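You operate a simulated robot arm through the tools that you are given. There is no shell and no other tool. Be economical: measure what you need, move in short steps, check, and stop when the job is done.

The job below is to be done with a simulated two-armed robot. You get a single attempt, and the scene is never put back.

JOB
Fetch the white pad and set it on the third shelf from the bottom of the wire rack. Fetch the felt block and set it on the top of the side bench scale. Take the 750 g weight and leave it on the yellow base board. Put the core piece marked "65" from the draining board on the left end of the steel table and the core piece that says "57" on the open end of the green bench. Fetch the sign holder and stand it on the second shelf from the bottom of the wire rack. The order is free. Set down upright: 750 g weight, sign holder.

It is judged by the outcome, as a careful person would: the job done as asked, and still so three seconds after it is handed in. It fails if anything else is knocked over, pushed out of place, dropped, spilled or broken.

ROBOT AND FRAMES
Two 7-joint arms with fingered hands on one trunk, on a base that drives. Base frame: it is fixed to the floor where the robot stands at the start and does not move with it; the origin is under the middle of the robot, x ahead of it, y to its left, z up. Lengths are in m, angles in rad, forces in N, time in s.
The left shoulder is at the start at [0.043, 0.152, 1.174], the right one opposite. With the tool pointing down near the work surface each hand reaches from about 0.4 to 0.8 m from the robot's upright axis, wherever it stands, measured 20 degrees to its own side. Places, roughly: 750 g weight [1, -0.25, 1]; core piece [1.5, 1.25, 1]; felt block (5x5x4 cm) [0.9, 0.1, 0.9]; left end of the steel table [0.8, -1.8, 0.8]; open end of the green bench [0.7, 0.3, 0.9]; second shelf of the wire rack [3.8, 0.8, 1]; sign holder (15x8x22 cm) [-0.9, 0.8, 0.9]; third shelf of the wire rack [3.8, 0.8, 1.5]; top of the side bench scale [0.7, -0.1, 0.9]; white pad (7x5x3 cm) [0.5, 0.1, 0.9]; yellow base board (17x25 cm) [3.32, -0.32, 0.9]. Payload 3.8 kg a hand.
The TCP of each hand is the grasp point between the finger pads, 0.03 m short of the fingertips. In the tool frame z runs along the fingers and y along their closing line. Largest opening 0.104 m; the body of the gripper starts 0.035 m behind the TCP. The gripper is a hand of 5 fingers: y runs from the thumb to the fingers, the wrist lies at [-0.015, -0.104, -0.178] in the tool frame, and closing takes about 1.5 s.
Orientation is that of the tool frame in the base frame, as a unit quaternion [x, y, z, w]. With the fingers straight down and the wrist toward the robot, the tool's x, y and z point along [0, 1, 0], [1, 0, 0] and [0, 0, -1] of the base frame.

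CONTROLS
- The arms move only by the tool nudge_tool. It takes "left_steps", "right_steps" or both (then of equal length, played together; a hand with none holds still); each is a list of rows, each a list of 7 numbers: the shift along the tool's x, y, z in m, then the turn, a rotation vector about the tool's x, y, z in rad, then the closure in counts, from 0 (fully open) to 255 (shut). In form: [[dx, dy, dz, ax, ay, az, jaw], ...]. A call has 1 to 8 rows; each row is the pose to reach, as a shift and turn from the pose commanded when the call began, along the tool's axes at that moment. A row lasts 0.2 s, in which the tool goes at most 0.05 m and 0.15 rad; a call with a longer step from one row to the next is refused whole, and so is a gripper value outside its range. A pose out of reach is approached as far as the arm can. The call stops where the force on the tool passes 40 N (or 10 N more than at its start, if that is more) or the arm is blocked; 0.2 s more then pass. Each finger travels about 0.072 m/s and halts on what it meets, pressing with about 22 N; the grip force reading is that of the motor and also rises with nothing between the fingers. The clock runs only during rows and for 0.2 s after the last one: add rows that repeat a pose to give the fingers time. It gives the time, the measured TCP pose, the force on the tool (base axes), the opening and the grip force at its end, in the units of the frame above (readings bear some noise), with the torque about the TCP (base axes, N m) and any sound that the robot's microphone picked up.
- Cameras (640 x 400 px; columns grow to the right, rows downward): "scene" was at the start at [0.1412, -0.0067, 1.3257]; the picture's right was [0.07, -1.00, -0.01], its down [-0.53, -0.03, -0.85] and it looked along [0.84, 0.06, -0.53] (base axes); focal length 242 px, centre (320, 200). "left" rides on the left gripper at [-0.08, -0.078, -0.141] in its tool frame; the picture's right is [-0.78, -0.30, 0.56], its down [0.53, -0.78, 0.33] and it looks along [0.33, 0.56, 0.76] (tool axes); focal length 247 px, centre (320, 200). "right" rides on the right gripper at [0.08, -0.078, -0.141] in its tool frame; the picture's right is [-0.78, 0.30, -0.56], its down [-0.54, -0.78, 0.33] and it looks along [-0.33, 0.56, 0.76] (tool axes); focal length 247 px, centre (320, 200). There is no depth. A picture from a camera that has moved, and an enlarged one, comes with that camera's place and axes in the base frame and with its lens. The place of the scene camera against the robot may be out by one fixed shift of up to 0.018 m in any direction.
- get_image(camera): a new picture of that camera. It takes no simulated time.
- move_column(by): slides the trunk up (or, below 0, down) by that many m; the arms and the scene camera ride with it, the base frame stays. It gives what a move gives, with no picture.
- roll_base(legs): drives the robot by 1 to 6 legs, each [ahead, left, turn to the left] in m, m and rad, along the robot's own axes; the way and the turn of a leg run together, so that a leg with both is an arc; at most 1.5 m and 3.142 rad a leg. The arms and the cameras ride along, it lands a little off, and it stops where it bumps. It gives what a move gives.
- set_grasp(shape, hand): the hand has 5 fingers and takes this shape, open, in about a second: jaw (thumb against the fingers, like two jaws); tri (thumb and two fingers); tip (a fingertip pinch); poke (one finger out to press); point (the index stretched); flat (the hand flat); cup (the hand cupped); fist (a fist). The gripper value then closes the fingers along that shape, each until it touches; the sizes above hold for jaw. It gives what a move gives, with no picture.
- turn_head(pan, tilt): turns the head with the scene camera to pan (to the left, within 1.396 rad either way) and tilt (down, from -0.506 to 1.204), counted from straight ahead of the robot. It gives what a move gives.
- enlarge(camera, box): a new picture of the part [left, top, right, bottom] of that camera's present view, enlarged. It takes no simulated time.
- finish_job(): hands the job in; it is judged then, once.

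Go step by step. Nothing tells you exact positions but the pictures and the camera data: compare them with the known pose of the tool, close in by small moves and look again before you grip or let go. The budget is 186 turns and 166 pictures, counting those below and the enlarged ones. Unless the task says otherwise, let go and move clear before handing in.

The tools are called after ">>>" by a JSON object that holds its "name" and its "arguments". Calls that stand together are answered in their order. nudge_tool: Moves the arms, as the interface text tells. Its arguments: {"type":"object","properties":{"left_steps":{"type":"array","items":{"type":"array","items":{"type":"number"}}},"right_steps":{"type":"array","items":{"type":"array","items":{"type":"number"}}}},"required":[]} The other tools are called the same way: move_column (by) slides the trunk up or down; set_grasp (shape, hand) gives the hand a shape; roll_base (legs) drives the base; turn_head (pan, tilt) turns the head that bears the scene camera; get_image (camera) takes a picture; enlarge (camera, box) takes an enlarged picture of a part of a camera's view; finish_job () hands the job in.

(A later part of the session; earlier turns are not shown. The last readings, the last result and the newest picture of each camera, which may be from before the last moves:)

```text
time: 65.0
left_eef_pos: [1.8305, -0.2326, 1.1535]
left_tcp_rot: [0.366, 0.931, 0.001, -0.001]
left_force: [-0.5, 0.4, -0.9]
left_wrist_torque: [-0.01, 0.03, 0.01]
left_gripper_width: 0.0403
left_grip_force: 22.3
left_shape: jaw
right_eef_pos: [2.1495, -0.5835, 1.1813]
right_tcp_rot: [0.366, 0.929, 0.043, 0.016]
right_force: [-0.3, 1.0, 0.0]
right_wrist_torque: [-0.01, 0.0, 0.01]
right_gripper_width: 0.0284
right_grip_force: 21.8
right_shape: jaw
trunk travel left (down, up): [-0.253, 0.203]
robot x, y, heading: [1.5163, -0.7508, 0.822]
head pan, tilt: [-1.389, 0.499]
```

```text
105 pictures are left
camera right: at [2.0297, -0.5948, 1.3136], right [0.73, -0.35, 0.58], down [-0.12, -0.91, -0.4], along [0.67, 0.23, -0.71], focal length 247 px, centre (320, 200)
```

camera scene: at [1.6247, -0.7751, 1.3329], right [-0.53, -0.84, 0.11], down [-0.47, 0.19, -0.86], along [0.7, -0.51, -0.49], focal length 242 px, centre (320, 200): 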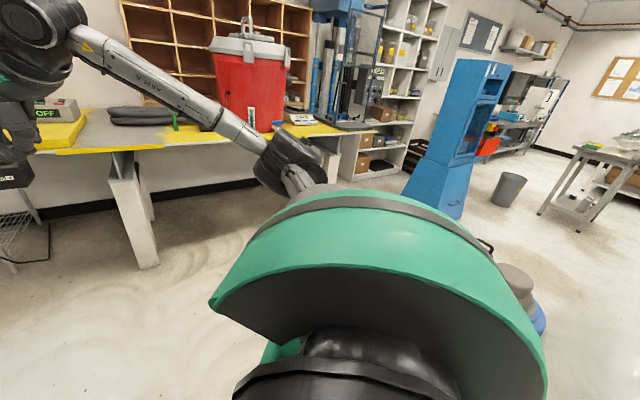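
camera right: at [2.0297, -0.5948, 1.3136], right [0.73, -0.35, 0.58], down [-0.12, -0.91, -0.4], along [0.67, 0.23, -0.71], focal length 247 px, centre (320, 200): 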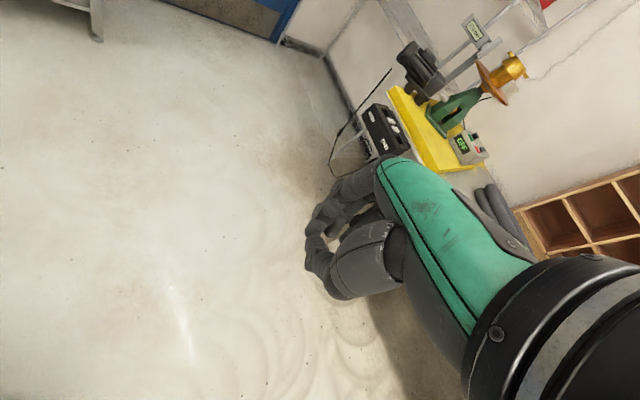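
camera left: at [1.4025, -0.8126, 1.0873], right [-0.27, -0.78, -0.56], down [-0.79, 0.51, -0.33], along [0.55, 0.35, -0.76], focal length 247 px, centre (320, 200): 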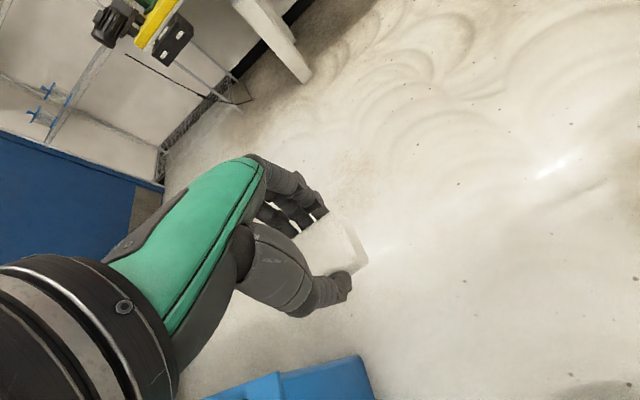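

>>> {"name": "roll_base", "arguments": {"legs": [[0.4, 0, 0], [0, 0, -2.39]]}}

>>> {"name": "turn_head", "arguments": {"pan": -1.0, "tilt": 0.8}}

>>> {"name": "get_image", "arguments": {"camera": "scene"}}

>>> {"name": "turn_head", "arguments": {"pan": 0.3, "tilt": 0.5}}

>>> {"name": "get_image", "arguments": {"camera": "scene"}}

```text
time: 73.2
left_eef_pos: [1.9177, -1.0476, 1.1526]
left_tcp_rot: [1.0, 0.005, 0.002, 0.0]
left_force: [0.2, -0.4, -0.7]
left_wrist_torque: [0.0, -0.02, 0.04]
left_gripper_width: 0.04
left_grip_force: 22.4
left_shape: jaw
right_eef_pos: [1.4429, -1.0144, 1.181]
right_tcp_rot: [0.999, 0.005, 0.001, 0.046]
right_force: [-0.5, 1.2, -0.1]
right_wrist_torque: [0.01, 0.01, -0.01]
right_gripper_width: 0.0284
right_grip_force: 22.3
right_shape: jaw
trunk travel left (down, up): [-0.253, 0.203]
robot x, y, heading: [1.7877, -0.4568, -1.565]
head pan, tilt: [-1.389, 0.499]
```

```text
time: 74.0
left_eef_pos: [1.917, -1.0475, 1.1522]
left_tcp_rot: [1.0, 0.004, 0.0, 0.0]
left_force: [-0.4, 0.5, -1.2]
left_wrist_torque: [-0.03, -0.01, 0.02]
left_gripper_width: 0.0398
left_grip_force: 22.7
left_shape: jaw
right_eef_pos: [1.442, -1.0131, 1.1803]
right_tcp_rot: [0.999, 0.004, 0.0, 0.046]
right_force: [0.5, 0.6, 0.6]
right_wrist_torque: [-0.02, 0.01, -0.01]
right_gripper_width: 0.0287
right_grip_force: 21.8
right_shape: jaw
trunk travel left (down, up): [-0.253, 0.203]
robot x, y, heading: [1.7906, -0.4541, -1.557]
head pan, tilt: [-1.0, 0.799]
```

```text
104 pictures are left
camera scene: at [1.72, -0.5598, 1.3043], right [-0.55, 0.83, 0.09], down [0.6, 0.47, -0.65], along [-0.58, -0.3, -0.75], focal length 242 px, centre (320, 200)
```

scene: 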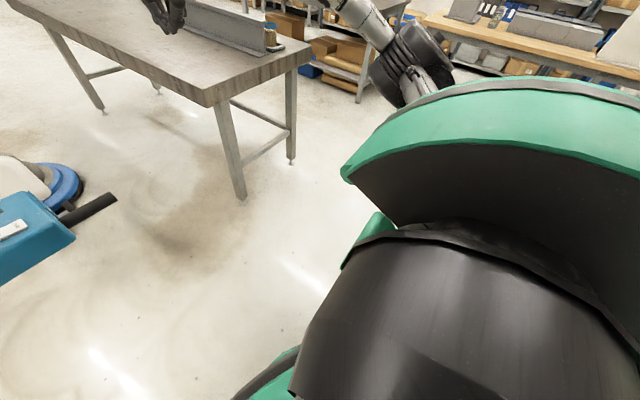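

```text
time: 75.5
left_eef_pos: [1.917, -1.0463, 1.1539]
left_tcp_rot: [1.0, 0.005, 0.001, 0.0]
left_force: [-0.4, 0.1, -1.0]
left_wrist_torque: [-0.02, 0.05, 0.0]
left_gripper_width: 0.0396
left_grip_force: 22.3
left_shape: jaw
right_eef_pos: [1.4426, -1.0131, 1.1801]
right_tcp_rot: [0.999, 0.004, 0.001, 0.047]
right_force: [-0.4, -0.1, 0.4]
right_wrist_torque: [-0.04, 0.04, -0.01]
right_gripper_width: 0.0283
right_grip_force: 21.8
right_shape: jaw
trunk travel left (down, up): [-0.253, 0.203]
robot x, y, heading: [1.7862, -0.456, -1.561]
head pan, tilt: [0.3, 0.499]
```

```text
103 pictures are left
camera scene: at [1.8152, -0.6048, 1.3253], right [-0.95, -0.3, -0.03], down [-0.15, 0.55, -0.82], along [0.27, -0.78, -0.57], focal length 242 px, centre (320, 200)
```

scene: 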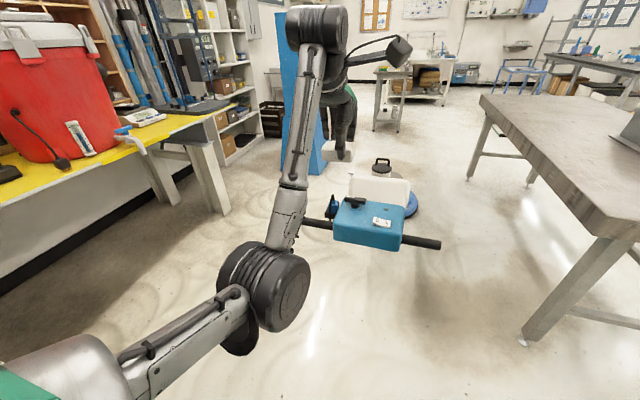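

The floor machine is still standing. Now lowering the trunk fully to test how low the right hand can get.

>>> {"name": "move_column", "arguments": {"by": -0.25}}

>>> {"name": "nudge_tool", "arguments": {"right_steps": [[0, 0, 0.05, 0, 0, 0, 0], [0, -0.02, 0.095, 0, 0, 0, 0], [0, -0.04, 0.14, 0, 0, 0, 0], [0, -0.06, 0.185, 0, 0, 0, 0], [0, -0.08, 0.23, 0, 0, 0, 0], [0, -0.1, 0.275, 0, 0, 0, 0], [0, -0.12, 0.32, 0, 0, 0, 0], [0, -0.14, 0.365, 0, 0, 0, 0]]}}

>>> {"name": "nudge_tool", "arguments": {"right_steps": [[0, 0, 0.05, 0, 0, 0, 0], [0, 0, 0.1, 0, 0, 0, 0], [0, 0, 0.15, 0, 0, 0, 0], [0, 0, 0.2, 0, 0, 0, 0], [0, 0, 0.25, 0, 0, 0, 0], [0, 0, 0.3, 0, 0, 0, 0], [0, 0, 0.35, 0, 0, 0, 0], [0, 0, 0.4, 0, 0, 0, 0]]}}

```text
time: 78.1
left_eef_pos: [1.9182, -1.0993, 0.6833]
left_tcp_rot: [0.986, 0.004, -0.001, -0.167]
left_force: [-0.1, 0.2, 0.3]
left_wrist_torque: [-0.01, 0.01, 0.02]
left_gripper_width: 0.0398
left_grip_force: 22.2
left_shape: jaw
right_eef_pos: [1.4427, -1.0111, 0.932]
right_tcp_rot: [0.999, 0.004, 0.001, 0.047]
right_force: [0.8, 0.2, 0.0]
right_wrist_torque: [-0.01, 0.04, 0.03]
right_gripper_width: 0.0284
right_grip_force: 21.9
right_shape: jaw
trunk travel left (down, up): [-0.003, 0.453]
robot x, y, heading: [1.7886, -0.4536, -1.56]
head pan, tilt: [0.3, 0.499]
```

```text
time: 79.9
left_eef_pos: [1.9173, -1.0985, 0.6832]
left_tcp_rot: [0.986, 0.005, 0.0, -0.168]
left_force: [-0.8, 1.0, 0.2]
left_wrist_torque: [-0.02, 0.0, 0.0]
left_gripper_width: 0.0398
left_grip_force: 22.1
left_shape: jaw
right_eef_pos: [1.4433, -0.9123, 0.555]
right_tcp_rot: [0.999, 0.005, 0.0, 0.047]
right_force: [0.8, -0.1, -0.4]
right_wrist_torque: [0.01, 0.02, 0.0]
right_gripper_width: 0.1037
right_grip_force: 0.1
right_shape: jaw
trunk travel left (down, up): [-0.003, 0.453]
robot x, y, heading: [1.7905, -0.4568, -1.563]
head pan, tilt: [0.3, 0.499]
```

```text
time: 81.7
left_eef_pos: [1.9172, -1.0992, 0.6829]
left_tcp_rot: [0.986, 0.004, -0.001, -0.169]
left_force: [-0.6, 0.4, -1.1]
left_wrist_torque: [0.0, 0.02, -0.01]
left_gripper_width: 0.0398
left_grip_force: 22.0
left_shape: jaw
right_eef_pos: [1.3718, -0.9226, 0.4613]
right_tcp_rot: [0.999, 0.004, 0.001, 0.045]
right_force: [-0.6, 0.4, -0.8]
right_wrist_torque: [0.01, 0.0, 0.01]
right_gripper_width: 0.1041
right_grip_force: 0.1
right_shape: jaw
right hand out of reach, approached as far as the arm can: row 2, 3, 4, 5, 6, 7, 8
trunk travel left (down, up): [-0.003, 0.453]
robot x, y, heading: [1.7864, -0.4548, -1.561]
head pan, tilt: [0.3, 0.499]
```

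The arm stops at 0.46 m with vertical fingers. One more test: letting the hand follow a hanging arm to see how low it can get at all.

>>> {"name": "nudge_tool", "arguments": {"right_steps": [[0.02, -0.02, 0.04, 0.12, 0, 0, 0], [0.04, -0.04, 0.08, 0.24, 0, 0, 0], [0.06, -0.06, 0.12, 0.36, 0, 0, 0], [0.06, -0.07, 0.165, 0.45, 0, 0, 0], [0.06, -0.08, 0.21, 0.45, 0, 0, 0], [0.06, -0.08, 0.255, 0.45, 0, 0, 0], [0.06, -0.08, 0.3, 0.45, 0, 0, 0], [0.06, -0.08, 0.345, 0.45, 0, 0, 0]]}}

>>> {"name": "turn_head", "arguments": {"pan": -0.4, "tilt": 0.9}}

>>> {"name": "get_image", "arguments": {"camera": "scene"}}

>>> {"name": "get_image", "arguments": {"camera": "left"}}

```text
time: 83.5
left_eef_pos: [1.9174, -1.0975, 0.682]
left_tcp_rot: [0.986, 0.004, 0.001, -0.168]
left_force: [-0.4, 0.1, -1.0]
left_wrist_torque: [0.01, 0.03, -0.01]
left_gripper_width: 0.0397
left_grip_force: 21.9
left_shape: jaw
right_eef_pos: [1.4295, -0.8726, 0.1277]
right_tcp_rot: [0.984, 0.005, 0.0, -0.177]
right_force: [0.0, -0.2, 0.0]
right_wrist_torque: [0.01, -0.01, 0.0]
right_gripper_width: 0.1041
right_grip_force: 0.1
right_shape: jaw
right hand out of reach, approached as far as the arm can: row 1, 2, 8
trunk travel left (down, up): [-0.003, 0.453]
robot x, y, heading: [1.7875, -0.4544, -1.56]
head pan, tilt: [0.3, 0.499]
```

```text
time: 84.5
left_eef_pos: [1.9174, -1.0993, 0.6828]
left_tcp_rot: [0.986, 0.005, 0.0, -0.169]
left_force: [-0.7, 0.3, -0.6]
left_wrist_torque: [0.03, 0.05, 0.0]
left_gripper_width: 0.0398
left_grip_force: 21.8
left_shape: jaw
right_eef_pos: [1.4296, -0.8723, 0.1282]
right_tcp_rot: [0.984, 0.005, -0.001, -0.178]
right_force: [-0.5, -0.3, -0.2]
right_wrist_torque: [0.01, -0.02, -0.01]
right_gripper_width: 0.1041
right_grip_force: 0.0
right_shape: jaw
trunk travel left (down, up): [-0.003, 0.453]
robot x, y, heading: [1.7904, -0.4576, -1.555]
head pan, tilt: [-0.4, 0.901]
```

```text
102 pictures are left
camera scene: at [1.7604, -0.7373, 0.9496], right [-0.92, 0.33, 0.2], down [0.29, 0.94, -0.17], along [-0.24, -0.1, -0.97], focal length 242 px, centre (320, 200)
```

scene: 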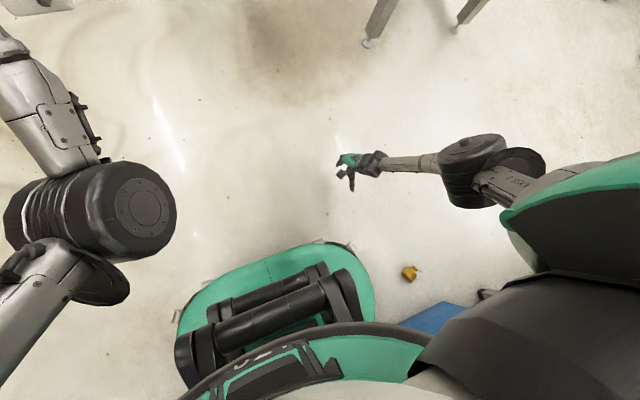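

```text
101 pictures are left
camera left: at [1.8387, -1.0733, 0.8431], right [-0.78, 0.46, -0.43], down [0.53, 0.85, -0.06], along [0.34, -0.27, -0.9], focal length 247 px, centre (320, 200)
```

left: 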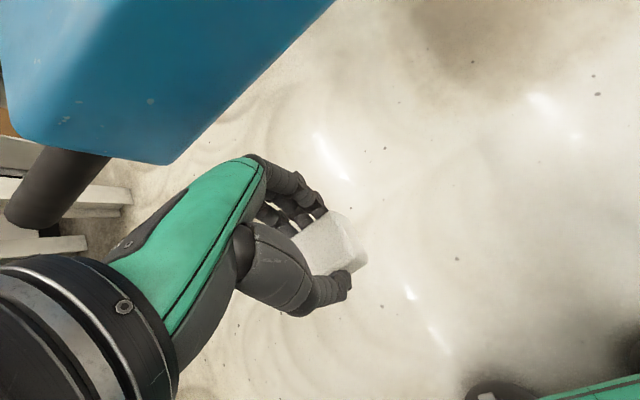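

Good news: the trunk leans as it lowers, and the hand got to 0.13 m, so the floor looks reachable. The weight lies at about (1.286, -0.44). I'll lift the hand and reposition to have it in front of my right arm.

>>> {"name": "enlarge", "arguments": {"camera": "scene", "box": [376, 250, 456, 300]}}

>>> {"name": "nudge_tool", "arguments": {"right_steps": [[0, 0, -0.05, 0, 0, 0, 0], [0, 0, -0.1, 0, 0, 0, 0], [0, 0, -0.15, 0, 0, 0, 0], [0, 0, -0.2, 0, 0, 0, 0], [0, 0, -0.25, -0.1, 0, 0, 0], [0, 0, -0.3, -0.2, 0, 0, 0]]}}

```text
8.00 times, centred on (416, 275) of scene
camera zoom: at [1.7604, -0.7373, 0.9496], right [-0.92, 0.33, 0.2], down [0.29, 0.94, -0.17], along [-0.24, -0.1, -0.97], focal length 1938 px, centre (-448, -400)
```

zoom: 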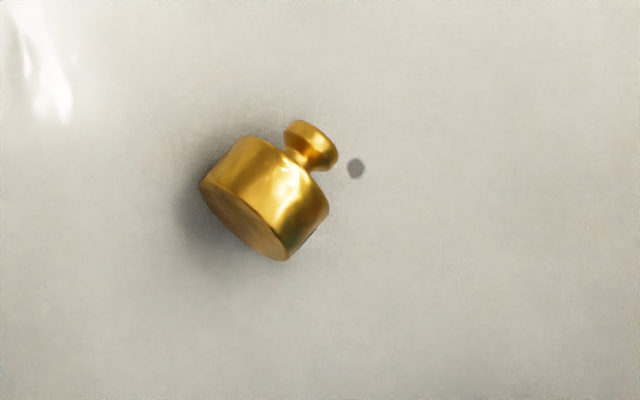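

```text
time: 85.9
left_eef_pos: [1.9183, -1.0984, 0.6841]
left_tcp_rot: [0.986, 0.005, -0.001, -0.168]
left_force: [-0.5, 0.3, -1.2]
left_wrist_torque: [-0.01, 0.01, 0.0]
left_gripper_width: 0.0399
left_grip_force: 22.1
left_shape: jaw
right_eef_pos: [1.4277, -0.9785, 0.409]
right_tcp_rot: [0.997, 0.005, -0.001, -0.078]
right_force: [0.4, -0.1, 0.3]
right_wrist_torque: [0.01, 0.0, 0.01]
right_gripper_width: 0.104
right_grip_force: 0.2
right_shape: jaw
trunk travel left (down, up): [-0.003, 0.453]
robot x, y, heading: [1.7884, -0.4535, -1.56]
head pan, tilt: [-0.4, 0.901]
```

The knob points along my future forward direction, so a right turn of about 1.08 rad puts the weight ideally before the right hand.

>>> {"name": "roll_base", "arguments": {"legs": [[0, 0, -1.08]]}}

>>> {"name": "get_image", "arguments": {"camera": "scene"}}

>>> {"name": "get_image", "arguments": {"camera": "right"}}

```text
time: 89.0
left_eef_pos: [1.2837, -0.8747, 0.6831]
left_tcp_rot: [0.849, -0.502, 0.085, -0.145]
left_force: [-0.4, 0.1, -0.5]
left_wrist_torque: [0.0, 0.0, -0.03]
left_gripper_width: 0.0396
left_grip_force: 22.3
left_shape: jaw
right_eef_pos: [1.1578, -0.3864, 0.4074]
right_tcp_rot: [0.858, -0.508, 0.04, -0.069]
right_force: [0.7, 0.6, 0.3]
right_wrist_torque: [-0.01, -0.01, 0.0]
right_gripper_width: 0.1041
right_grip_force: 0.1
right_shape: jaw
trunk travel left (down, up): [-0.003, 0.453]
robot x, y, heading: [1.7883, -0.4554, -2.636]
head pan, tilt: [-0.4, 0.901]
```

```text
99 pictures are left
camera scene: at [1.5381, -0.5721, 0.9496], right [-0.15, 0.97, 0.2], down [0.97, 0.18, -0.17], along [-0.2, 0.17, -0.97], focal length 242 px, centre (320, 200)
```

scene: 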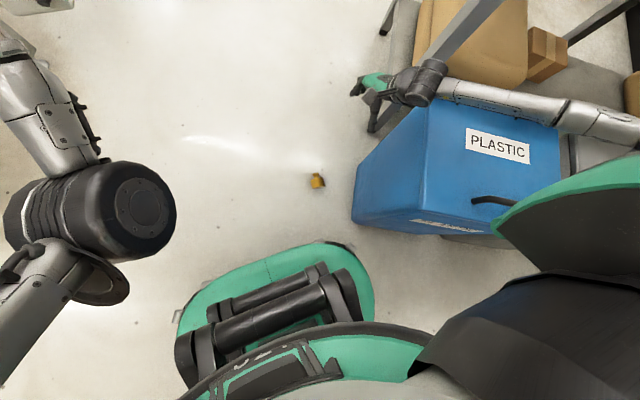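

```text
98 pictures are left
camera right: at [1.2434, -0.4296, 0.5584], right [-0.71, 0.5, 0.5], down [0.46, 0.86, -0.21], along [-0.54, 0.09, -0.84], focal length 247 px, centre (320, 200)
```

right: 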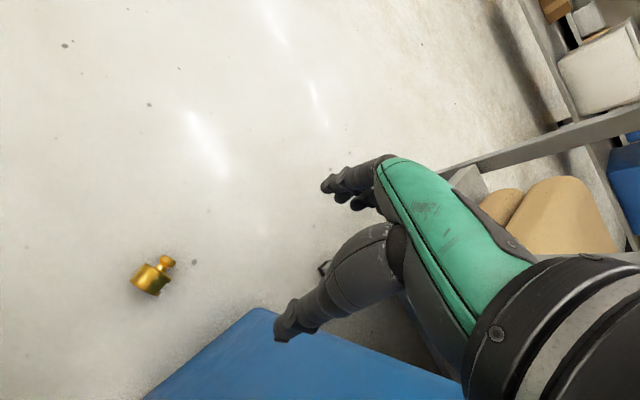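

The arm would foul the bin from this side. I'll raise everything, drive round clear of the weight, and come at it from the aisle facing the bins, where the elbow side is free.

>>> {"name": "move_column", "arguments": {"by": 0.25}}

>>> {"name": "nudge_tool", "arguments": {"right_steps": [[0, 0, -0.05, 0, 0, 0, 0], [0, 0, -0.1, 0, 0, 0, 0], [0, -0.01, -0.145, 0, 0, 0, 0], [0, -0.03, -0.19, 0, 0, 0, 0], [0, -0.05, -0.235, -0.05, 0, 0, 0], [0, -0.07, -0.28, -0.1, 0, 0, 0], [0, -0.09, -0.32, -0.15, 0, 0, 0], [0, -0.1, -0.36, -0.15, 0, 0, 0]]}}

>>> {"name": "roll_base", "arguments": {"legs": [[0.356, 0.255, 0]]}}

>>> {"name": "turn_head", "arguments": {"pan": 0, "tilt": 0.6}}

>>> {"name": "get_image", "arguments": {"camera": "scene"}}

```text
time: 91.6
left_eef_pos: [1.2849, -0.8751, 0.9317]
left_tcp_rot: [0.848, -0.502, 0.085, -0.145]
left_force: [0.0, -0.2, -0.4]
left_wrist_torque: [0.0, 0.0, -0.01]
left_gripper_width: 0.04
left_grip_force: 21.7
left_shape: jaw
right_eef_pos: [1.1574, -0.3867, 0.6569]
right_tcp_rot: [0.858, -0.507, 0.041, -0.068]
right_force: [0.6, 0.2, -0.7]
right_wrist_torque: [0.0, -0.03, -0.01]
right_gripper_width: 0.1041
right_grip_force: 0.0
right_shape: jaw
trunk travel left (down, up): [-0.253, 0.203]
robot x, y, heading: [1.7877, -0.4576, -2.637]
head pan, tilt: [-0.4, 0.901]
```

```text
time: 93.4
left_eef_pos: [1.2838, -0.8748, 0.9322]
left_tcp_rot: [0.848, -0.502, 0.085, -0.144]
left_force: [-0.2, -0.5, -1.1]
left_wrist_torque: [-0.03, -0.02, -0.04]
left_gripper_width: 0.0397
left_grip_force: 22.0
left_shape: jaw
right_eef_pos: [1.1925, -0.364, 1.0316]
right_tcp_rot: [0.861, -0.509, 0.002, -0.003]
right_force: [-0.4, 0.0, 1.0]
right_wrist_torque: [0.02, 0.01, -0.03]
right_gripper_width: 0.104
right_grip_force: 0.0
right_shape: jaw
trunk travel left (down, up): [-0.253, 0.203]
robot x, y, heading: [1.7901, -0.4545, -2.64]
head pan, tilt: [-0.4, 0.901]
```

```text
time: 96.1
left_eef_pos: [1.0842, -1.272, 0.9325]
left_tcp_rot: [0.847, -0.505, 0.086, -0.143]
left_force: [-0.7, -0.1, -1.2]
left_wrist_torque: [0.0, 0.0, -0.02]
left_gripper_width: 0.0396
left_grip_force: 22.0
left_shape: jaw
right_eef_pos: [0.996, -0.7603, 1.0295]
right_tcp_rot: [0.859, -0.513, 0.002, -0.003]
right_force: [-0.2, 0.2, -0.1]
right_wrist_torque: [0.0, -0.01, 0.01]
right_gripper_width: 0.1039
right_grip_force: 0.1
right_shape: jaw
trunk travel left (down, up): [-0.253, 0.203]
robot x, y, heading: [1.5912, -0.852, -2.643]
head pan, tilt: [-0.4, 0.901]
```

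```text
time: 97.0
left_eef_pos: [1.084, -1.2702, 0.9325]
left_tcp_rot: [0.847, -0.504, 0.086, -0.144]
left_force: [-0.2, -0.4, 0.5]
left_wrist_torque: [-0.01, 0.01, 0.01]
left_gripper_width: 0.0397
left_grip_force: 22.2
left_shape: jaw
right_eef_pos: [0.9955, -0.7607, 1.0284]
right_tcp_rot: [0.859, -0.512, 0.002, -0.003]
right_force: [0.9, -0.5, 0.2]
right_wrist_torque: [0.0, 0.02, 0.0]
right_gripper_width: 0.104
right_grip_force: 0.1
right_shape: jaw
trunk travel left (down, up): [-0.253, 0.203]
robot x, y, heading: [1.5933, -0.859, -2.654]
head pan, tilt: [0.0, 0.6]
```

```text
97 pictures are left
camera scene: at [1.4694, -0.934, 1.316], right [-0.48, 0.88, 0.0], down [0.57, 0.31, -0.76], along [-0.67, -0.36, -0.65], focal length 242 px, centre (320, 200)
```

scene: 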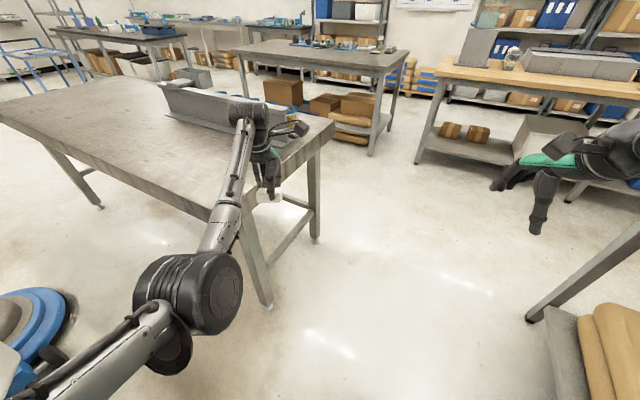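

Raising the left hand clear, then driving to the aisle position and turning to face the weight.

>>> {"name": "nudge_tool", "arguments": {"left_steps": [[0, 0, -0.045, 0, 0, 0, 200], [0, 0, -0.09, 0.05, 0, 0, 200], [0, 0, -0.135, 0.1, 0, 0, 200], [0, 0, -0.18, 0.15, 0, 0, 200], [0, 0, -0.2, 0.2, 0, 0, 200]], "right_steps": [[0, 0, -0.03, 0, 0, 0, 0], [0, 0, -0.06, 0, 0, 0, 0], [0, 0, -0.09, 0, 0, 0, 0], [0, 0, -0.1, 0, 0, 0, 0], [0, 0, -0.1, 0, 0, 0, 0]]}}

>>> {"name": "roll_base", "arguments": {"legs": [[0.5, -0.3, 0], [0, 0, -2.229]]}}

>>> {"name": "get_image", "arguments": {"camera": "scene"}}

>>> {"name": "turn_head", "arguments": {"pan": -0.4, "tilt": 0.9}}

>>> {"name": "get_image", "arguments": {"camera": "scene"}}

```text
time: 98.2
left_eef_pos: [1.0781, -1.2768, 1.0927]
left_tcp_rot: [0.831, -0.495, 0.129, -0.216]
left_force: [1.1, -0.2, -0.7]
left_wrist_torque: [-0.02, 0.04, 0.02]
left_gripper_width: 0.0398
left_grip_force: 21.9
left_shape: jaw
left hand out of reach, approached as far as the arm can: row 3, 4, 5
right_eef_pos: [0.9945, -0.7605, 1.1309]
right_tcp_rot: [0.859, -0.512, 0.002, -0.002]
right_force: [-0.4, -0.3, 0.2]
right_wrist_torque: [0.0, -0.03, 0.0]
right_gripper_width: 0.1041
right_grip_force: 0.1
right_shape: jaw
trunk travel left (down, up): [-0.253, 0.203]
robot x, y, heading: [1.5866, -0.8571, -2.642]
head pan, tilt: [0.0, 0.6]
```

```text
time: 106.9
left_eef_pos: [1.0168, -0.1658, 1.0933]
left_tcp_rot: [0.099, 0.963, -0.25, -0.025]
left_force: [0.2, 0.0, -0.1]
left_wrist_torque: [0.02, 0.0, -0.02]
left_gripper_width: 0.039
left_grip_force: 22.1
left_shape: jaw
right_eef_pos: [1.4647, -0.4358, 1.1308]
right_tcp_rot: [0.103, 0.995, -0.003, 0.0]
right_force: [0.2, -0.4, 0.3]
right_wrist_torque: [0.0, 0.0, -0.01]
right_gripper_width: 0.1039
right_grip_force: 0.0
right_shape: jaw
trunk travel left (down, up): [-0.253, 0.203]
robot x, y, heading: [1.0029, -0.8333, 1.371]
head pan, tilt: [0.0, 0.6]
```

```text
96 pictures are left
camera scene: at [1.032, -0.7084, 1.3161], right [0.98, -0.2, 0.0], down [-0.13, -0.64, -0.76], along [0.15, 0.74, -0.65], focal length 242 px, centre (320, 200)
```

scene: 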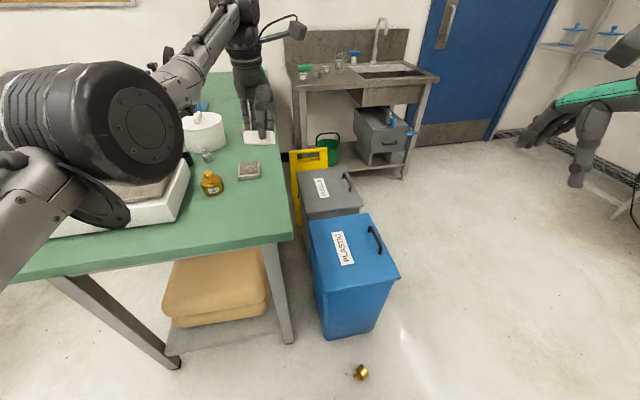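

```text
time: 107.8
left_eef_pos: [1.0166, -0.1668, 1.094]
left_tcp_rot: [0.098, 0.963, -0.249, -0.025]
left_force: [-0.8, -0.8, -0.4]
left_wrist_torque: [0.03, -0.01, -0.01]
left_gripper_width: 0.0393
left_grip_force: 22.4
left_shape: jaw
right_eef_pos: [1.4648, -0.4364, 1.1304]
right_tcp_rot: [0.103, 0.995, -0.004, 0.001]
right_force: [-0.1, 1.0, 0.7]
right_wrist_torque: [-0.01, 0.03, -0.02]
right_gripper_width: 0.1041
right_grip_force: 0.1
right_shape: jaw
trunk travel left (down, up): [-0.253, 0.203]
robot x, y, heading: [1.0054, -0.8302, 1.363]
head pan, tilt: [-0.4, 0.901]
```

```text
95 pictures are left
camera scene: at [1.0564, -0.7353, 1.2936], right [0.82, -0.56, 0.04], down [-0.46, -0.71, -0.54], along [0.33, 0.42, -0.84], focal length 242 px, centre (320, 200)
```

scene: 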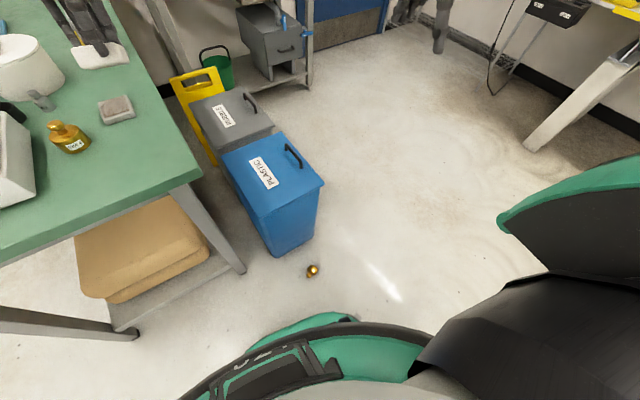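

My left arm would come down on the bench if I crouched here. A heading of about 2.2 rad from slightly further along the aisle keeps both arms clear and lines the grasp up across the weight's body.

>>> {"name": "roll_base", "arguments": {"legs": [[0.017, -0.362, 0], [0, 0, 0.837]]}}

>>> {"name": "nudge_tool", "arguments": {"left_steps": [[0, -0.01, 0, -0.12, 0, 0, 200], [0, -0.02, 0, -0.25, 0, 0, 200], [0, -0.05, 0, -0.38, 0, 0, 200], [0, -0.08, 0, -0.5, 0, 0, 200], [0, -0.1, 0, -0.5, 0, 0, 200]]}}

>>> {"name": "get_image", "arguments": {"camera": "scene"}}

```text
time: 112.3
left_eef_pos: [0.8775, -0.4382, 1.0942]
left_tcp_rot: [-0.305, 0.919, -0.239, 0.079]
left_force: [-0.6, -0.7, -0.1]
left_wrist_torque: [-0.02, -0.03, -0.01]
left_gripper_width: 0.039
left_grip_force: 22.3
left_shape: jaw
right_eef_pos: [1.3766, -0.2831, 1.1303]
right_tcp_rot: [-0.315, 0.949, -0.003, 0.001]
right_force: [-0.3, 0.2, -0.5]
right_wrist_torque: [-0.01, 0.0, 0.01]
right_gripper_width: 0.1043
right_grip_force: 0.1
right_shape: jaw
trunk travel left (down, up): [-0.253, 0.203]
robot x, y, heading: [1.3662, -0.8915, 2.213]
head pan, tilt: [-0.4, 0.901]
```

```text
time: 113.5
left_eef_pos: [0.9318, -0.5089, 1.1428]
left_tcp_rot: [-0.314, 0.949, -0.004, 0.0]
left_force: [1.1, -0.3, -0.6]
left_wrist_torque: [0.02, 0.01, -0.02]
left_gripper_width: 0.0389
left_grip_force: 21.5
left_shape: jaw
right_eef_pos: [1.3776, -0.2837, 1.1302]
right_tcp_rot: [-0.315, 0.949, -0.003, -0.001]
right_force: [-0.1, 0.5, -0.6]
right_wrist_torque: [0.01, 0.01, 0.04]
right_gripper_width: 0.104
right_grip_force: 0.0
right_shape: jaw
trunk travel left (down, up): [-0.253, 0.203]
robot x, y, heading: [1.3692, -0.8892, 2.206]
head pan, tilt: [-0.4, 0.901]
```

```text
94 pictures are left
camera scene: at [1.3214, -0.7899, 1.2936], right [0.97, 0.24, 0.04], down [0.22, -0.81, -0.54], along [-0.1, 0.53, -0.84], focal length 242 px, centre (320, 200)
```

scene: 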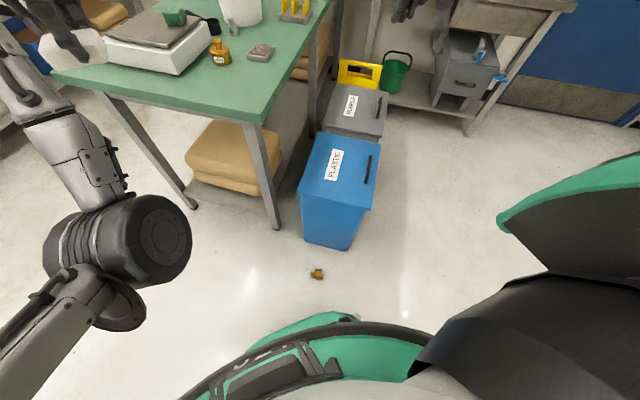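

>>> {"name": "nudge_tool", "arguments": {"right_steps": [[0.043, -0.015, 0.01, 0, 0, 0, 0], [0.086, -0.03, 0.02, 0, 0, 0, 0], [0.129, -0.045, 0.03, 0, 0, 0, 0], [0.171, -0.06, 0.03, 0, 0, 0, 0]]}}

>>> {"name": "move_column", "arguments": {"by": -0.25}}

>>> {"name": "get_image", "arguments": {"camera": "scene"}}

>>> {"name": "get_image", "arguments": {"camera": "right"}}

```text
time: 114.5
left_eef_pos: [0.9278, -0.509, 1.1405]
left_tcp_rot: [-0.313, 0.95, -0.004, 0.001]
left_force: [-0.1, -0.4, -0.4]
left_wrist_torque: [0.0, -0.02, 0.02]
left_gripper_width: 0.0387
left_grip_force: 22.3
left_shape: jaw
right_eef_pos: [1.2751, -0.4307, 1.0996]
right_tcp_rot: [-0.314, 0.949, -0.003, 0.002]
right_force: [-0.2, 0.2, 1.0]
right_wrist_torque: [0.0, -0.01, 0.0]
right_gripper_width: 0.1041
right_grip_force: 0.1
right_shape: jaw
trunk travel left (down, up): [-0.253, 0.203]
robot x, y, heading: [1.3679, -0.8896, 2.208]
head pan, tilt: [-0.4, 0.901]
```

```text
time: 117.1
left_eef_pos: [0.8987, -0.4689, 0.6382]
left_tcp_rot: [-0.307, 0.929, -0.196, 0.064]
left_force: [0.5, 0.9, 0.2]
left_wrist_torque: [0.01, 0.0, -0.01]
left_gripper_width: 0.0388
left_grip_force: 21.6
left_shape: jaw
right_eef_pos: [1.2549, -0.4055, 0.7514]
right_tcp_rot: [-0.313, 0.943, -0.106, 0.035]
right_force: [-0.4, 0.2, 0.2]
right_wrist_torque: [0.02, 0.03, 0.02]
right_gripper_width: 0.1036
right_grip_force: 0.1
right_shape: jaw
trunk travel left (down, up): [-0.003, 0.453]
robot x, y, heading: [1.3663, -0.8862, 2.209]
head pan, tilt: [-0.4, 0.901]
```

```text
93 pictures are left
camera scene: at [1.2286, -0.668, 0.95], right [0.94, 0.28, 0.2], down [0.32, -0.93, -0.17], along [0.14, 0.22, -0.97], focal length 242 px, centre (320, 200)
```

scene: 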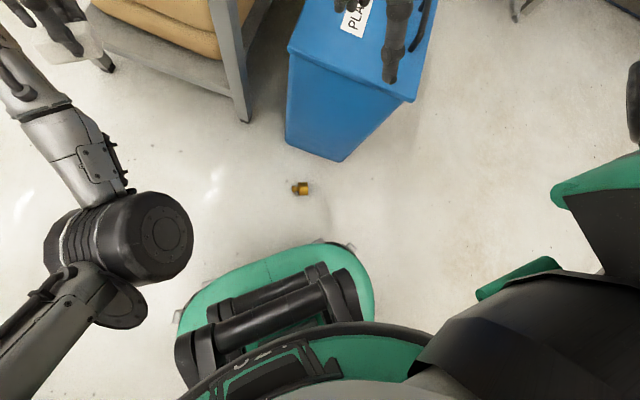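

```text
92 pictures are left
camera right: at [1.2165, -0.4886, 0.9064], right [0.38, 0.79, 0.48], down [0.93, -0.35, -0.15], along [0.05, 0.5, -0.87], focal length 247 px, centre (320, 200)
```

right: 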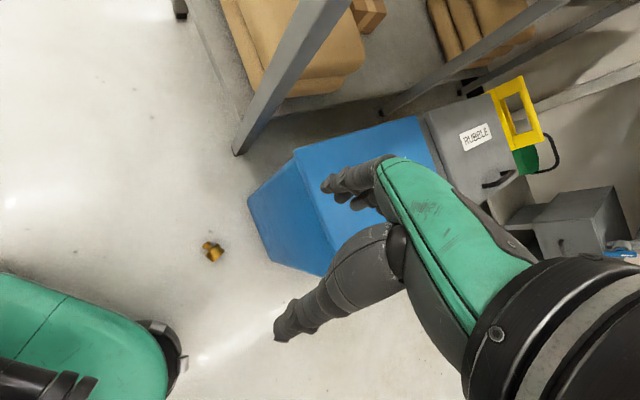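

Moving the right hand down over the weight in stages, watching the bin.

>>> {"name": "nudge_tool", "arguments": {"right_steps": [[0, -0.02, 0.035, 0, 0, 0, 0], [0, -0.02, 0.08, 0, 0, 0, 0], [0, -0.01, 0.125, 0, 0, 0, 0], [0, 0.0, 0.17, 0, 0, 0, 0], [0, 0.012, 0.215, 0, 0, 0, 0], [0, 0.024, 0.26, 0, 0, 0, 0], [0, 0.036, 0.305, 0, 0, 0, 0], [0, 0.046, 0.348, 0, 0, 0, 0]]}}

>>> {"name": "get_image", "arguments": {"camera": "scene"}}

>>> {"name": "get_image", "arguments": {"camera": "right"}}

```text
time: 118.9
left_eef_pos: [0.8988, -0.4692, 0.6368]
left_tcp_rot: [-0.307, 0.929, -0.196, 0.064]
left_force: [-0.6, -0.4, -0.2]
left_wrist_torque: [-0.02, -0.02, 0.02]
left_gripper_width: 0.0384
left_grip_force: 21.7
left_shape: jaw
right_eef_pos: [1.2563, -0.4417, 0.4147]
right_tcp_rot: [-0.321, 0.941, -0.11, 0.019]
right_force: [-0.2, -0.4, 0.2]
right_wrist_torque: [0.03, 0.03, 0.01]
right_gripper_width: 0.104
right_grip_force: 0.2
right_shape: jaw
right hand out of reach, approached as far as the arm can: row 1, 2, 3, 4, 5, 8
trunk travel left (down, up): [-0.003, 0.453]
robot x, y, heading: [1.3616, -0.8845, 2.215]
head pan, tilt: [-0.4, 0.901]
```

```text
91 pictures are left
camera scene: at [1.2273, -0.6672, 0.9494], right [0.94, 0.28, 0.2], down [0.32, -0.93, -0.17], along [0.14, 0.22, -0.97], focal length 242 px, centre (320, 200)
```

scene: 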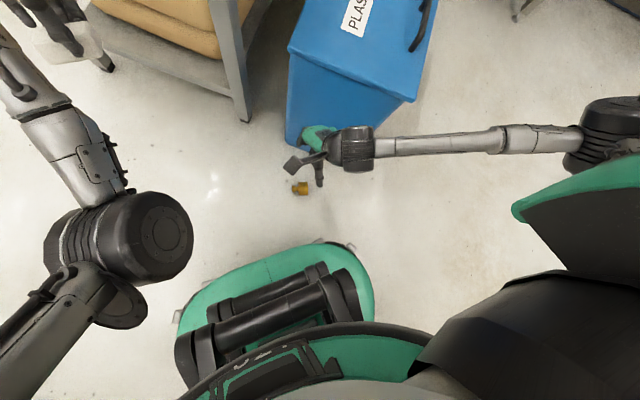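

```text
90 pictures are left
camera right: at [1.2245, -0.5229, 0.571], right [0.38, 0.81, 0.45], down [0.93, -0.34, -0.17], along [0.01, 0.48, -0.88], focal length 247 px, centre (320, 200)
```

right: 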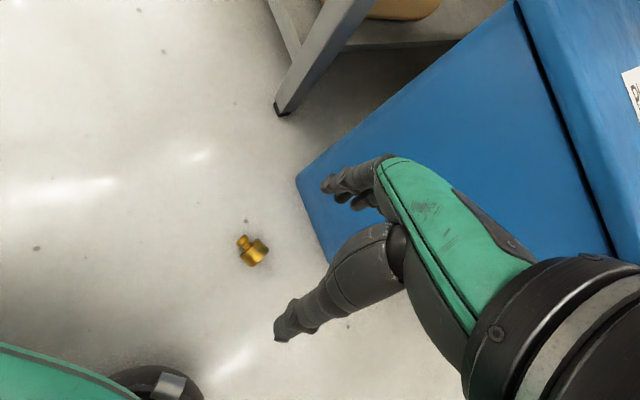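

>>> {"name": "nudge_tool", "arguments": {"right_steps": [[-0.004, -0.005, 0.04, 0.03, 0, 0, 0], [-0.008, 0.0, 0.08, 0.06, 0, 0, 0], [-0.012, 0.008, 0.12, 0.09, 0, 0, 0], [-0.016, 0.017, 0.16, 0.12, 0, 0, 0], [-0.02, 0.026, 0.2, 0.14, 0, 0, 0], [-0.021, 0.035, 0.24, 0.14, 0, 0, 0]]}}

>>> {"name": "get_image", "arguments": {"camera": "scene"}}

>>> {"name": "get_image", "arguments": {"camera": "right"}}

```text
time: 120.3
left_eef_pos: [0.8992, -0.47, 0.6374]
left_tcp_rot: [-0.308, 0.929, -0.196, 0.065]
left_force: [-0.5, 0.7, -0.4]
left_wrist_torque: [0.0, -0.02, -0.03]
left_gripper_width: 0.0387
left_grip_force: 22.0
left_shape: jaw
right_eef_pos: [1.3136, -0.4223, 0.1619]
right_tcp_rot: [-0.309, 0.933, -0.174, 0.057]
right_force: [0.6, -0.5, 0.2]
right_wrist_torque: [-0.01, 0.01, 0.01]
right_gripper_width: 0.104
right_grip_force: 0.0
right_shape: jaw
right hand out of reach, approached as far as the arm can: row 1, 2, 3, 4, 5, 6
trunk travel left (down, up): [-0.003, 0.453]
robot x, y, heading: [1.3653, -0.888, 2.209]
head pan, tilt: [-0.4, 0.901]
```

```text
89 pictures are left
camera scene: at [1.2281, -0.6674, 0.9495], right [0.94, 0.28, 0.2], down [0.32, -0.93, -0.17], along [0.14, 0.22, -0.97], focal length 242 px, centre (320, 200)
```

scene: 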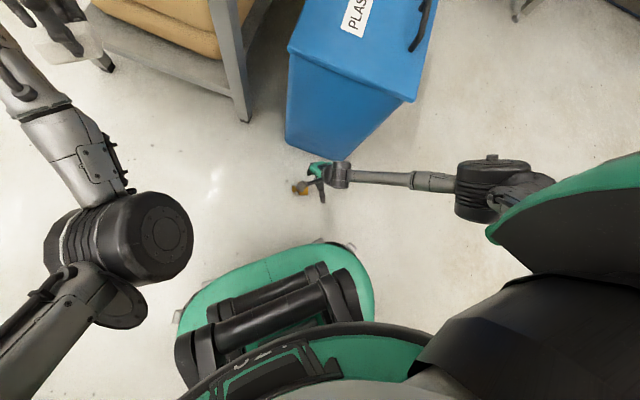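

```text
88 pictures are left
camera right: at [1.2629, -0.4864, 0.3217], right [0.34, 0.85, 0.41], down [0.93, -0.36, -0.03], along [0.12, 0.39, -0.91], focal length 247 px, centre (320, 200)
```

right: 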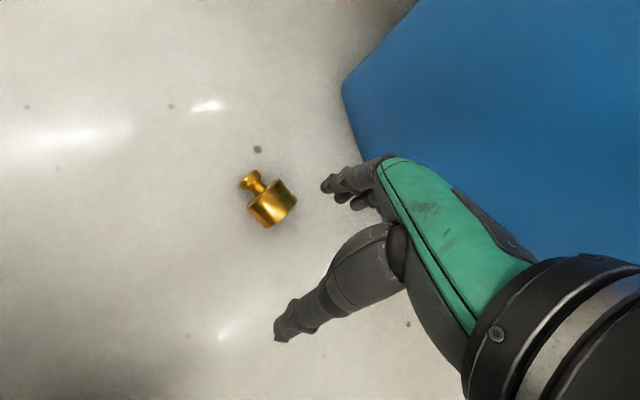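

The hand is at 0.16 m with the weight just to its left. Shifting the base a touch left and lowering further.

>>> {"name": "roll_base", "arguments": {"legs": [[0.0, 0.03, 0]]}}

>>> {"name": "nudge_tool", "arguments": {"right_steps": [[0, 0.02, 0.03, 0, 0, 0, 0], [0, 0.04, 0.06, 0, 0, 0, 0]]}}

>>> {"name": "get_image", "arguments": {"camera": "right"}}

>>> {"name": "enlarge", "arguments": {"camera": "scene", "box": [256, 130, 416, 230]}}

```text
time: 121.2
left_eef_pos: [0.8737, -0.4871, 0.6378]
left_tcp_rot: [-0.307, 0.929, -0.194, 0.065]
left_force: [0.7, 0.3, -0.7]
left_wrist_torque: [0.02, -0.03, -0.06]
left_gripper_width: 0.0386
left_grip_force: 21.7
left_shape: jaw
right_eef_pos: [1.2909, -0.4417, 0.1624]
right_tcp_rot: [-0.309, 0.933, -0.175, 0.058]
right_force: [0.5, -0.4, 0.1]
right_wrist_torque: [0.01, -0.02, 0.03]
right_gripper_width: 0.104
right_grip_force: 0.1
right_shape: jaw
trunk travel left (down, up): [-0.003, 0.453]
robot x, y, heading: [1.343, -0.9072, 2.213]
head pan, tilt: [-0.4, 0.901]
```

```text
time: 121.8
left_eef_pos: [0.8746, -0.4876, 0.6372]
left_tcp_rot: [-0.308, 0.928, -0.197, 0.065]
left_force: [-0.3, -0.7, -0.7]
left_wrist_torque: [0.02, 0.02, 0.0]
left_gripper_width: 0.0387
left_grip_force: 22.1
left_shape: jaw
right_eef_pos: [1.2828, -0.4328, 0.0962]
right_tcp_rot: [-0.312, 0.931, -0.183, 0.056]
right_force: [0.4, -0.2, -0.7]
right_wrist_torque: [-0.02, 0.04, -0.03]
right_gripper_width: 0.104
right_grip_force: 0.1
right_shape: jaw
right hand out of reach, approached as far as the arm can: row 2
trunk travel left (down, up): [-0.003, 0.453]
robot x, y, heading: [1.3434, -0.9067, 2.212]
head pan, tilt: [-0.4, 0.901]
```

```text
87 pictures are left
camera right: at [1.23, -0.4949, 0.2568], right [0.33, 0.85, 0.4], down [0.93, -0.35, -0.02], along [0.12, 0.38, -0.92], focal length 247 px, centre (320, 200)
```

right: 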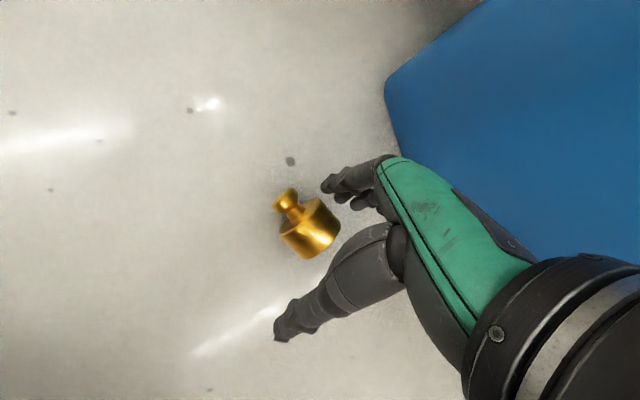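

```text
4.00 times, centred on (336, 180) of scene
camera zoom: at [1.2035, -0.6858, 0.9495], right [0.94, 0.28, 0.2], down [0.32, -0.93, -0.17], along [0.14, 0.22, -0.97], focal length 969 px, centre (256, 280)
```

zoom: 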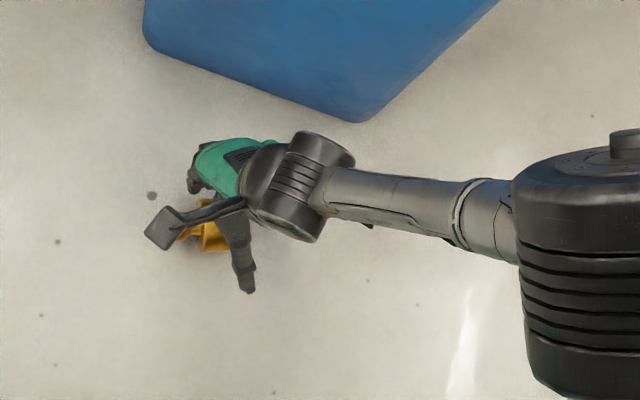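

>>> {"name": "nudge_tool", "arguments": {"right_steps": [[-0.004, 0.012, 0.02, 0, 0, 0, 0], [-0.006, 0.026, 0.04, 0, 0, 0, 0], [-0.006, 0.028, 0.05, 0, 0, 0, 0]]}}

>>> {"name": "get_image", "arguments": {"camera": "right"}}

```text
time: 122.5
left_eef_pos: [0.8732, -0.4877, 0.6377]
left_tcp_rot: [-0.308, 0.929, -0.196, 0.065]
left_force: [0.5, -0.5, 0.3]
left_wrist_torque: [0.02, -0.01, 0.02]
left_gripper_width: 0.0386
left_grip_force: 22.0
left_shape: jaw
right_eef_pos: [1.2858, -0.4355, 0.0895]
right_tcp_rot: [-0.311, 0.933, -0.174, 0.057]
right_force: [-0.9, -0.4, 0.2]
right_wrist_torque: [-0.03, -0.01, 0.0]
right_gripper_width: 0.1038
right_grip_force: 0.0
right_shape: jaw
right hand out of reach, approached as far as the arm can: row 1, 2, 3
trunk travel left (down, up): [-0.003, 0.453]
robot x, y, heading: [1.3409, -0.9043, 2.213]
head pan, tilt: [-0.4, 0.901]
```

```text
85 pictures are left
camera right: at [1.2343, -0.4989, 0.2496], right [0.34, 0.85, 0.41], down [0.93, -0.36, -0.03], along [0.12, 0.39, -0.91], focal length 247 px, centre (320, 200)
```

right: 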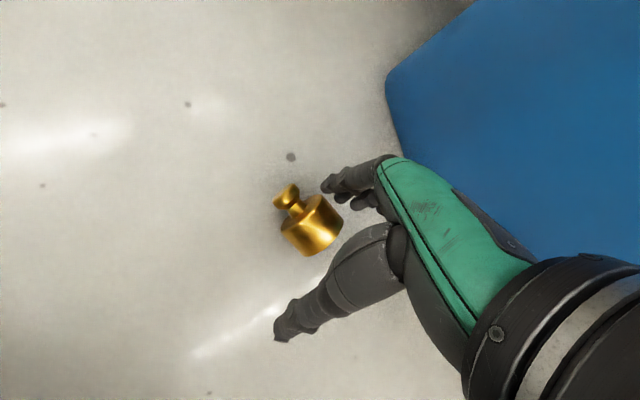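

Just 4 cm short. Bringing the weight closer under the shoulder should give the missing depth: retract the hand a bit, then move the base forward and right.

>>> {"name": "nudge_tool", "arguments": {"right_steps": [[0.0, -0.02, -0.04, 0, 0, 0, 0], [0.01, -0.05, -0.04, 0, 0, 0, 0], [0.03, -0.08, -0.04, 0, 0, 0, 0], [0.05, -0.1, -0.04, 0, 0, 0, 0]]}}

>>> {"name": "roll_base", "arguments": {"legs": [[0.08, -0.05, 0]]}}

>>> {"name": "get_image", "arguments": {"camera": "right"}}

>>> {"name": "get_image", "arguments": {"camera": "scene"}}

```text
time: 123.5
left_eef_pos: [0.8759, -0.486, 0.6374]
left_tcp_rot: [-0.308, 0.929, -0.196, 0.064]
left_force: [0.0, -0.1, -0.6]
left_wrist_torque: [0.01, -0.03, 0.0]
left_gripper_width: 0.0389
left_grip_force: 22.3
left_shape: jaw
right_eef_pos: [1.291, -0.4456, 0.1381]
right_tcp_rot: [-0.31, 0.932, -0.177, 0.058]
right_force: [0.0, 0.0, -0.2]
right_wrist_torque: [-0.02, 0.0, -0.01]
right_gripper_width: 0.1039
right_grip_force: 0.2
right_shape: jaw
right hand out of reach, approached as far as the arm can: row 1, 2, 3, 4
trunk travel left (down, up): [-0.003, 0.453]
robot x, y, heading: [1.3414, -0.9057, 2.21]
head pan, tilt: [-0.4, 0.901]
```

```text
time: 124.7
left_eef_pos: [0.8667, -0.3927, 0.6368]
left_tcp_rot: [-0.308, 0.929, -0.196, 0.065]
left_force: [0.0, 0.3, -0.9]
left_wrist_torque: [-0.02, 0.01, 0.0]
left_gripper_width: 0.0387
left_grip_force: 22.1
left_shape: jaw
right_eef_pos: [1.2827, -0.3523, 0.1377]
right_tcp_rot: [-0.31, 0.932, -0.177, 0.057]
right_force: [0.4, 0.3, -0.4]
right_wrist_torque: [-0.04, 0.04, 0.02]
right_gripper_width: 0.1042
right_grip_force: 0.0
right_shape: jaw
trunk travel left (down, up): [-0.003, 0.453]
robot x, y, heading: [1.3316, -0.8127, 2.212]
head pan, tilt: [-0.4, 0.901]
```

```text
84 pictures are left
camera right: at [1.2311, -0.4147, 0.2967], right [0.34, 0.85, 0.41], down [0.93, -0.36, -0.03], along [0.12, 0.39, -0.91], focal length 247 px, centre (320, 200)
```

right: 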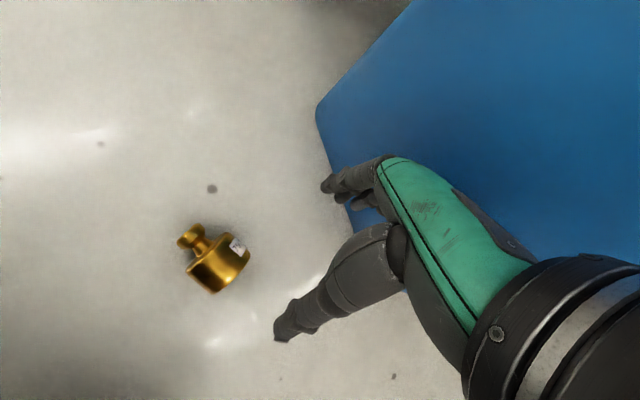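

```text
83 pictures are left
camera scene: at [1.1949, -0.5903, 0.9492], right [0.94, 0.28, 0.2], down [0.32, -0.93, -0.17], along [0.14, 0.22, -0.97], focal length 242 px, centre (320, 200)
```

scene: 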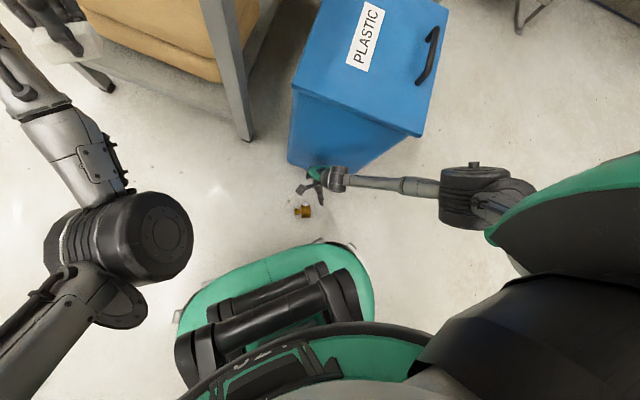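

The arm seems limited by its sideways fold rather than length. I'll back up and left so the weight lies further out to the right, and try again.

>>> {"name": "roll_base", "arguments": {"legs": [[-0.1, 0.12, 0]]}}

>>> {"name": "nudge_tool", "arguments": {"right_steps": [[-0.04, 0, 0, 0, 0, 0, 0], [-0.08, 0, 0, 0, 0, 0, 0], [-0.1, 0.01, 0.03, 0, 0, 0, 0], [-0.1, 0.02, 0.06, 0, 0, 0, 0]]}}

>>> {"name": "get_image", "arguments": {"camera": "right"}}

```text
time: 126.1
left_eef_pos: [0.828, -0.5485, 0.6383]
left_tcp_rot: [-0.307, 0.929, -0.195, 0.065]
left_force: [-0.5, -0.4, -1.0]
left_wrist_torque: [-0.01, -0.02, 0.02]
left_gripper_width: 0.0386
left_grip_force: 21.7
left_shape: jaw
right_eef_pos: [1.2448, -0.5042, 0.1375]
right_tcp_rot: [-0.31, 0.933, -0.176, 0.057]
right_force: [-0.8, 0.8, -0.5]
right_wrist_torque: [0.02, 0.01, -0.01]
right_gripper_width: 0.104
right_grip_force: 0.0
right_shape: jaw
trunk travel left (down, up): [-0.003, 0.453]
robot x, y, heading: [1.2942, -0.9651, 2.213]
head pan, tilt: [-0.4, 0.901]
```

```text
time: 127.1
left_eef_pos: [0.8291, -0.5458, 0.6378]
left_tcp_rot: [-0.308, 0.929, -0.195, 0.065]
left_force: [0.1, -0.4, -0.3]
left_wrist_torque: [-0.01, -0.03, 0.01]
left_gripper_width: 0.0387
left_grip_force: 22.4
left_shape: jaw
right_eef_pos: [1.3264, -0.4501, 0.1061]
right_tcp_rot: [-0.307, 0.933, -0.177, 0.057]
right_force: [0.2, 0.8, 0.9]
right_wrist_torque: [0.02, 0.0, 0.0]
right_gripper_width: 0.104
right_grip_force: 0.0
right_shape: jaw
right hand out of reach, approached as far as the arm can: row 3, 4
trunk travel left (down, up): [-0.003, 0.453]
robot x, y, heading: [1.2948, -0.9609, 2.208]
head pan, tilt: [-0.4, 0.901]
```

```text
82 pictures are left
camera right: at [1.275, -0.5142, 0.2656], right [0.34, 0.85, 0.41], down [0.93, -0.36, -0.03], along [0.13, 0.39, -0.91], focal length 247 px, centre (320, 200)
```

right: 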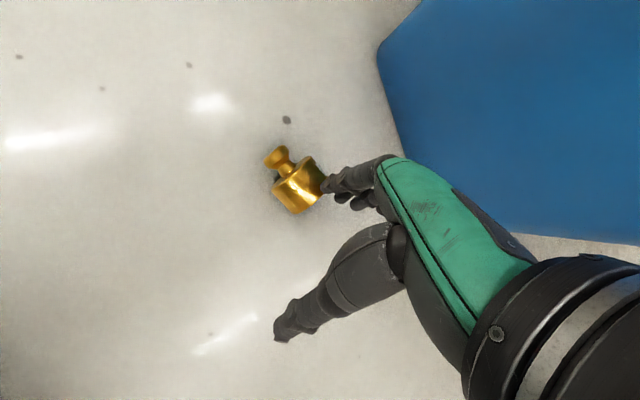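

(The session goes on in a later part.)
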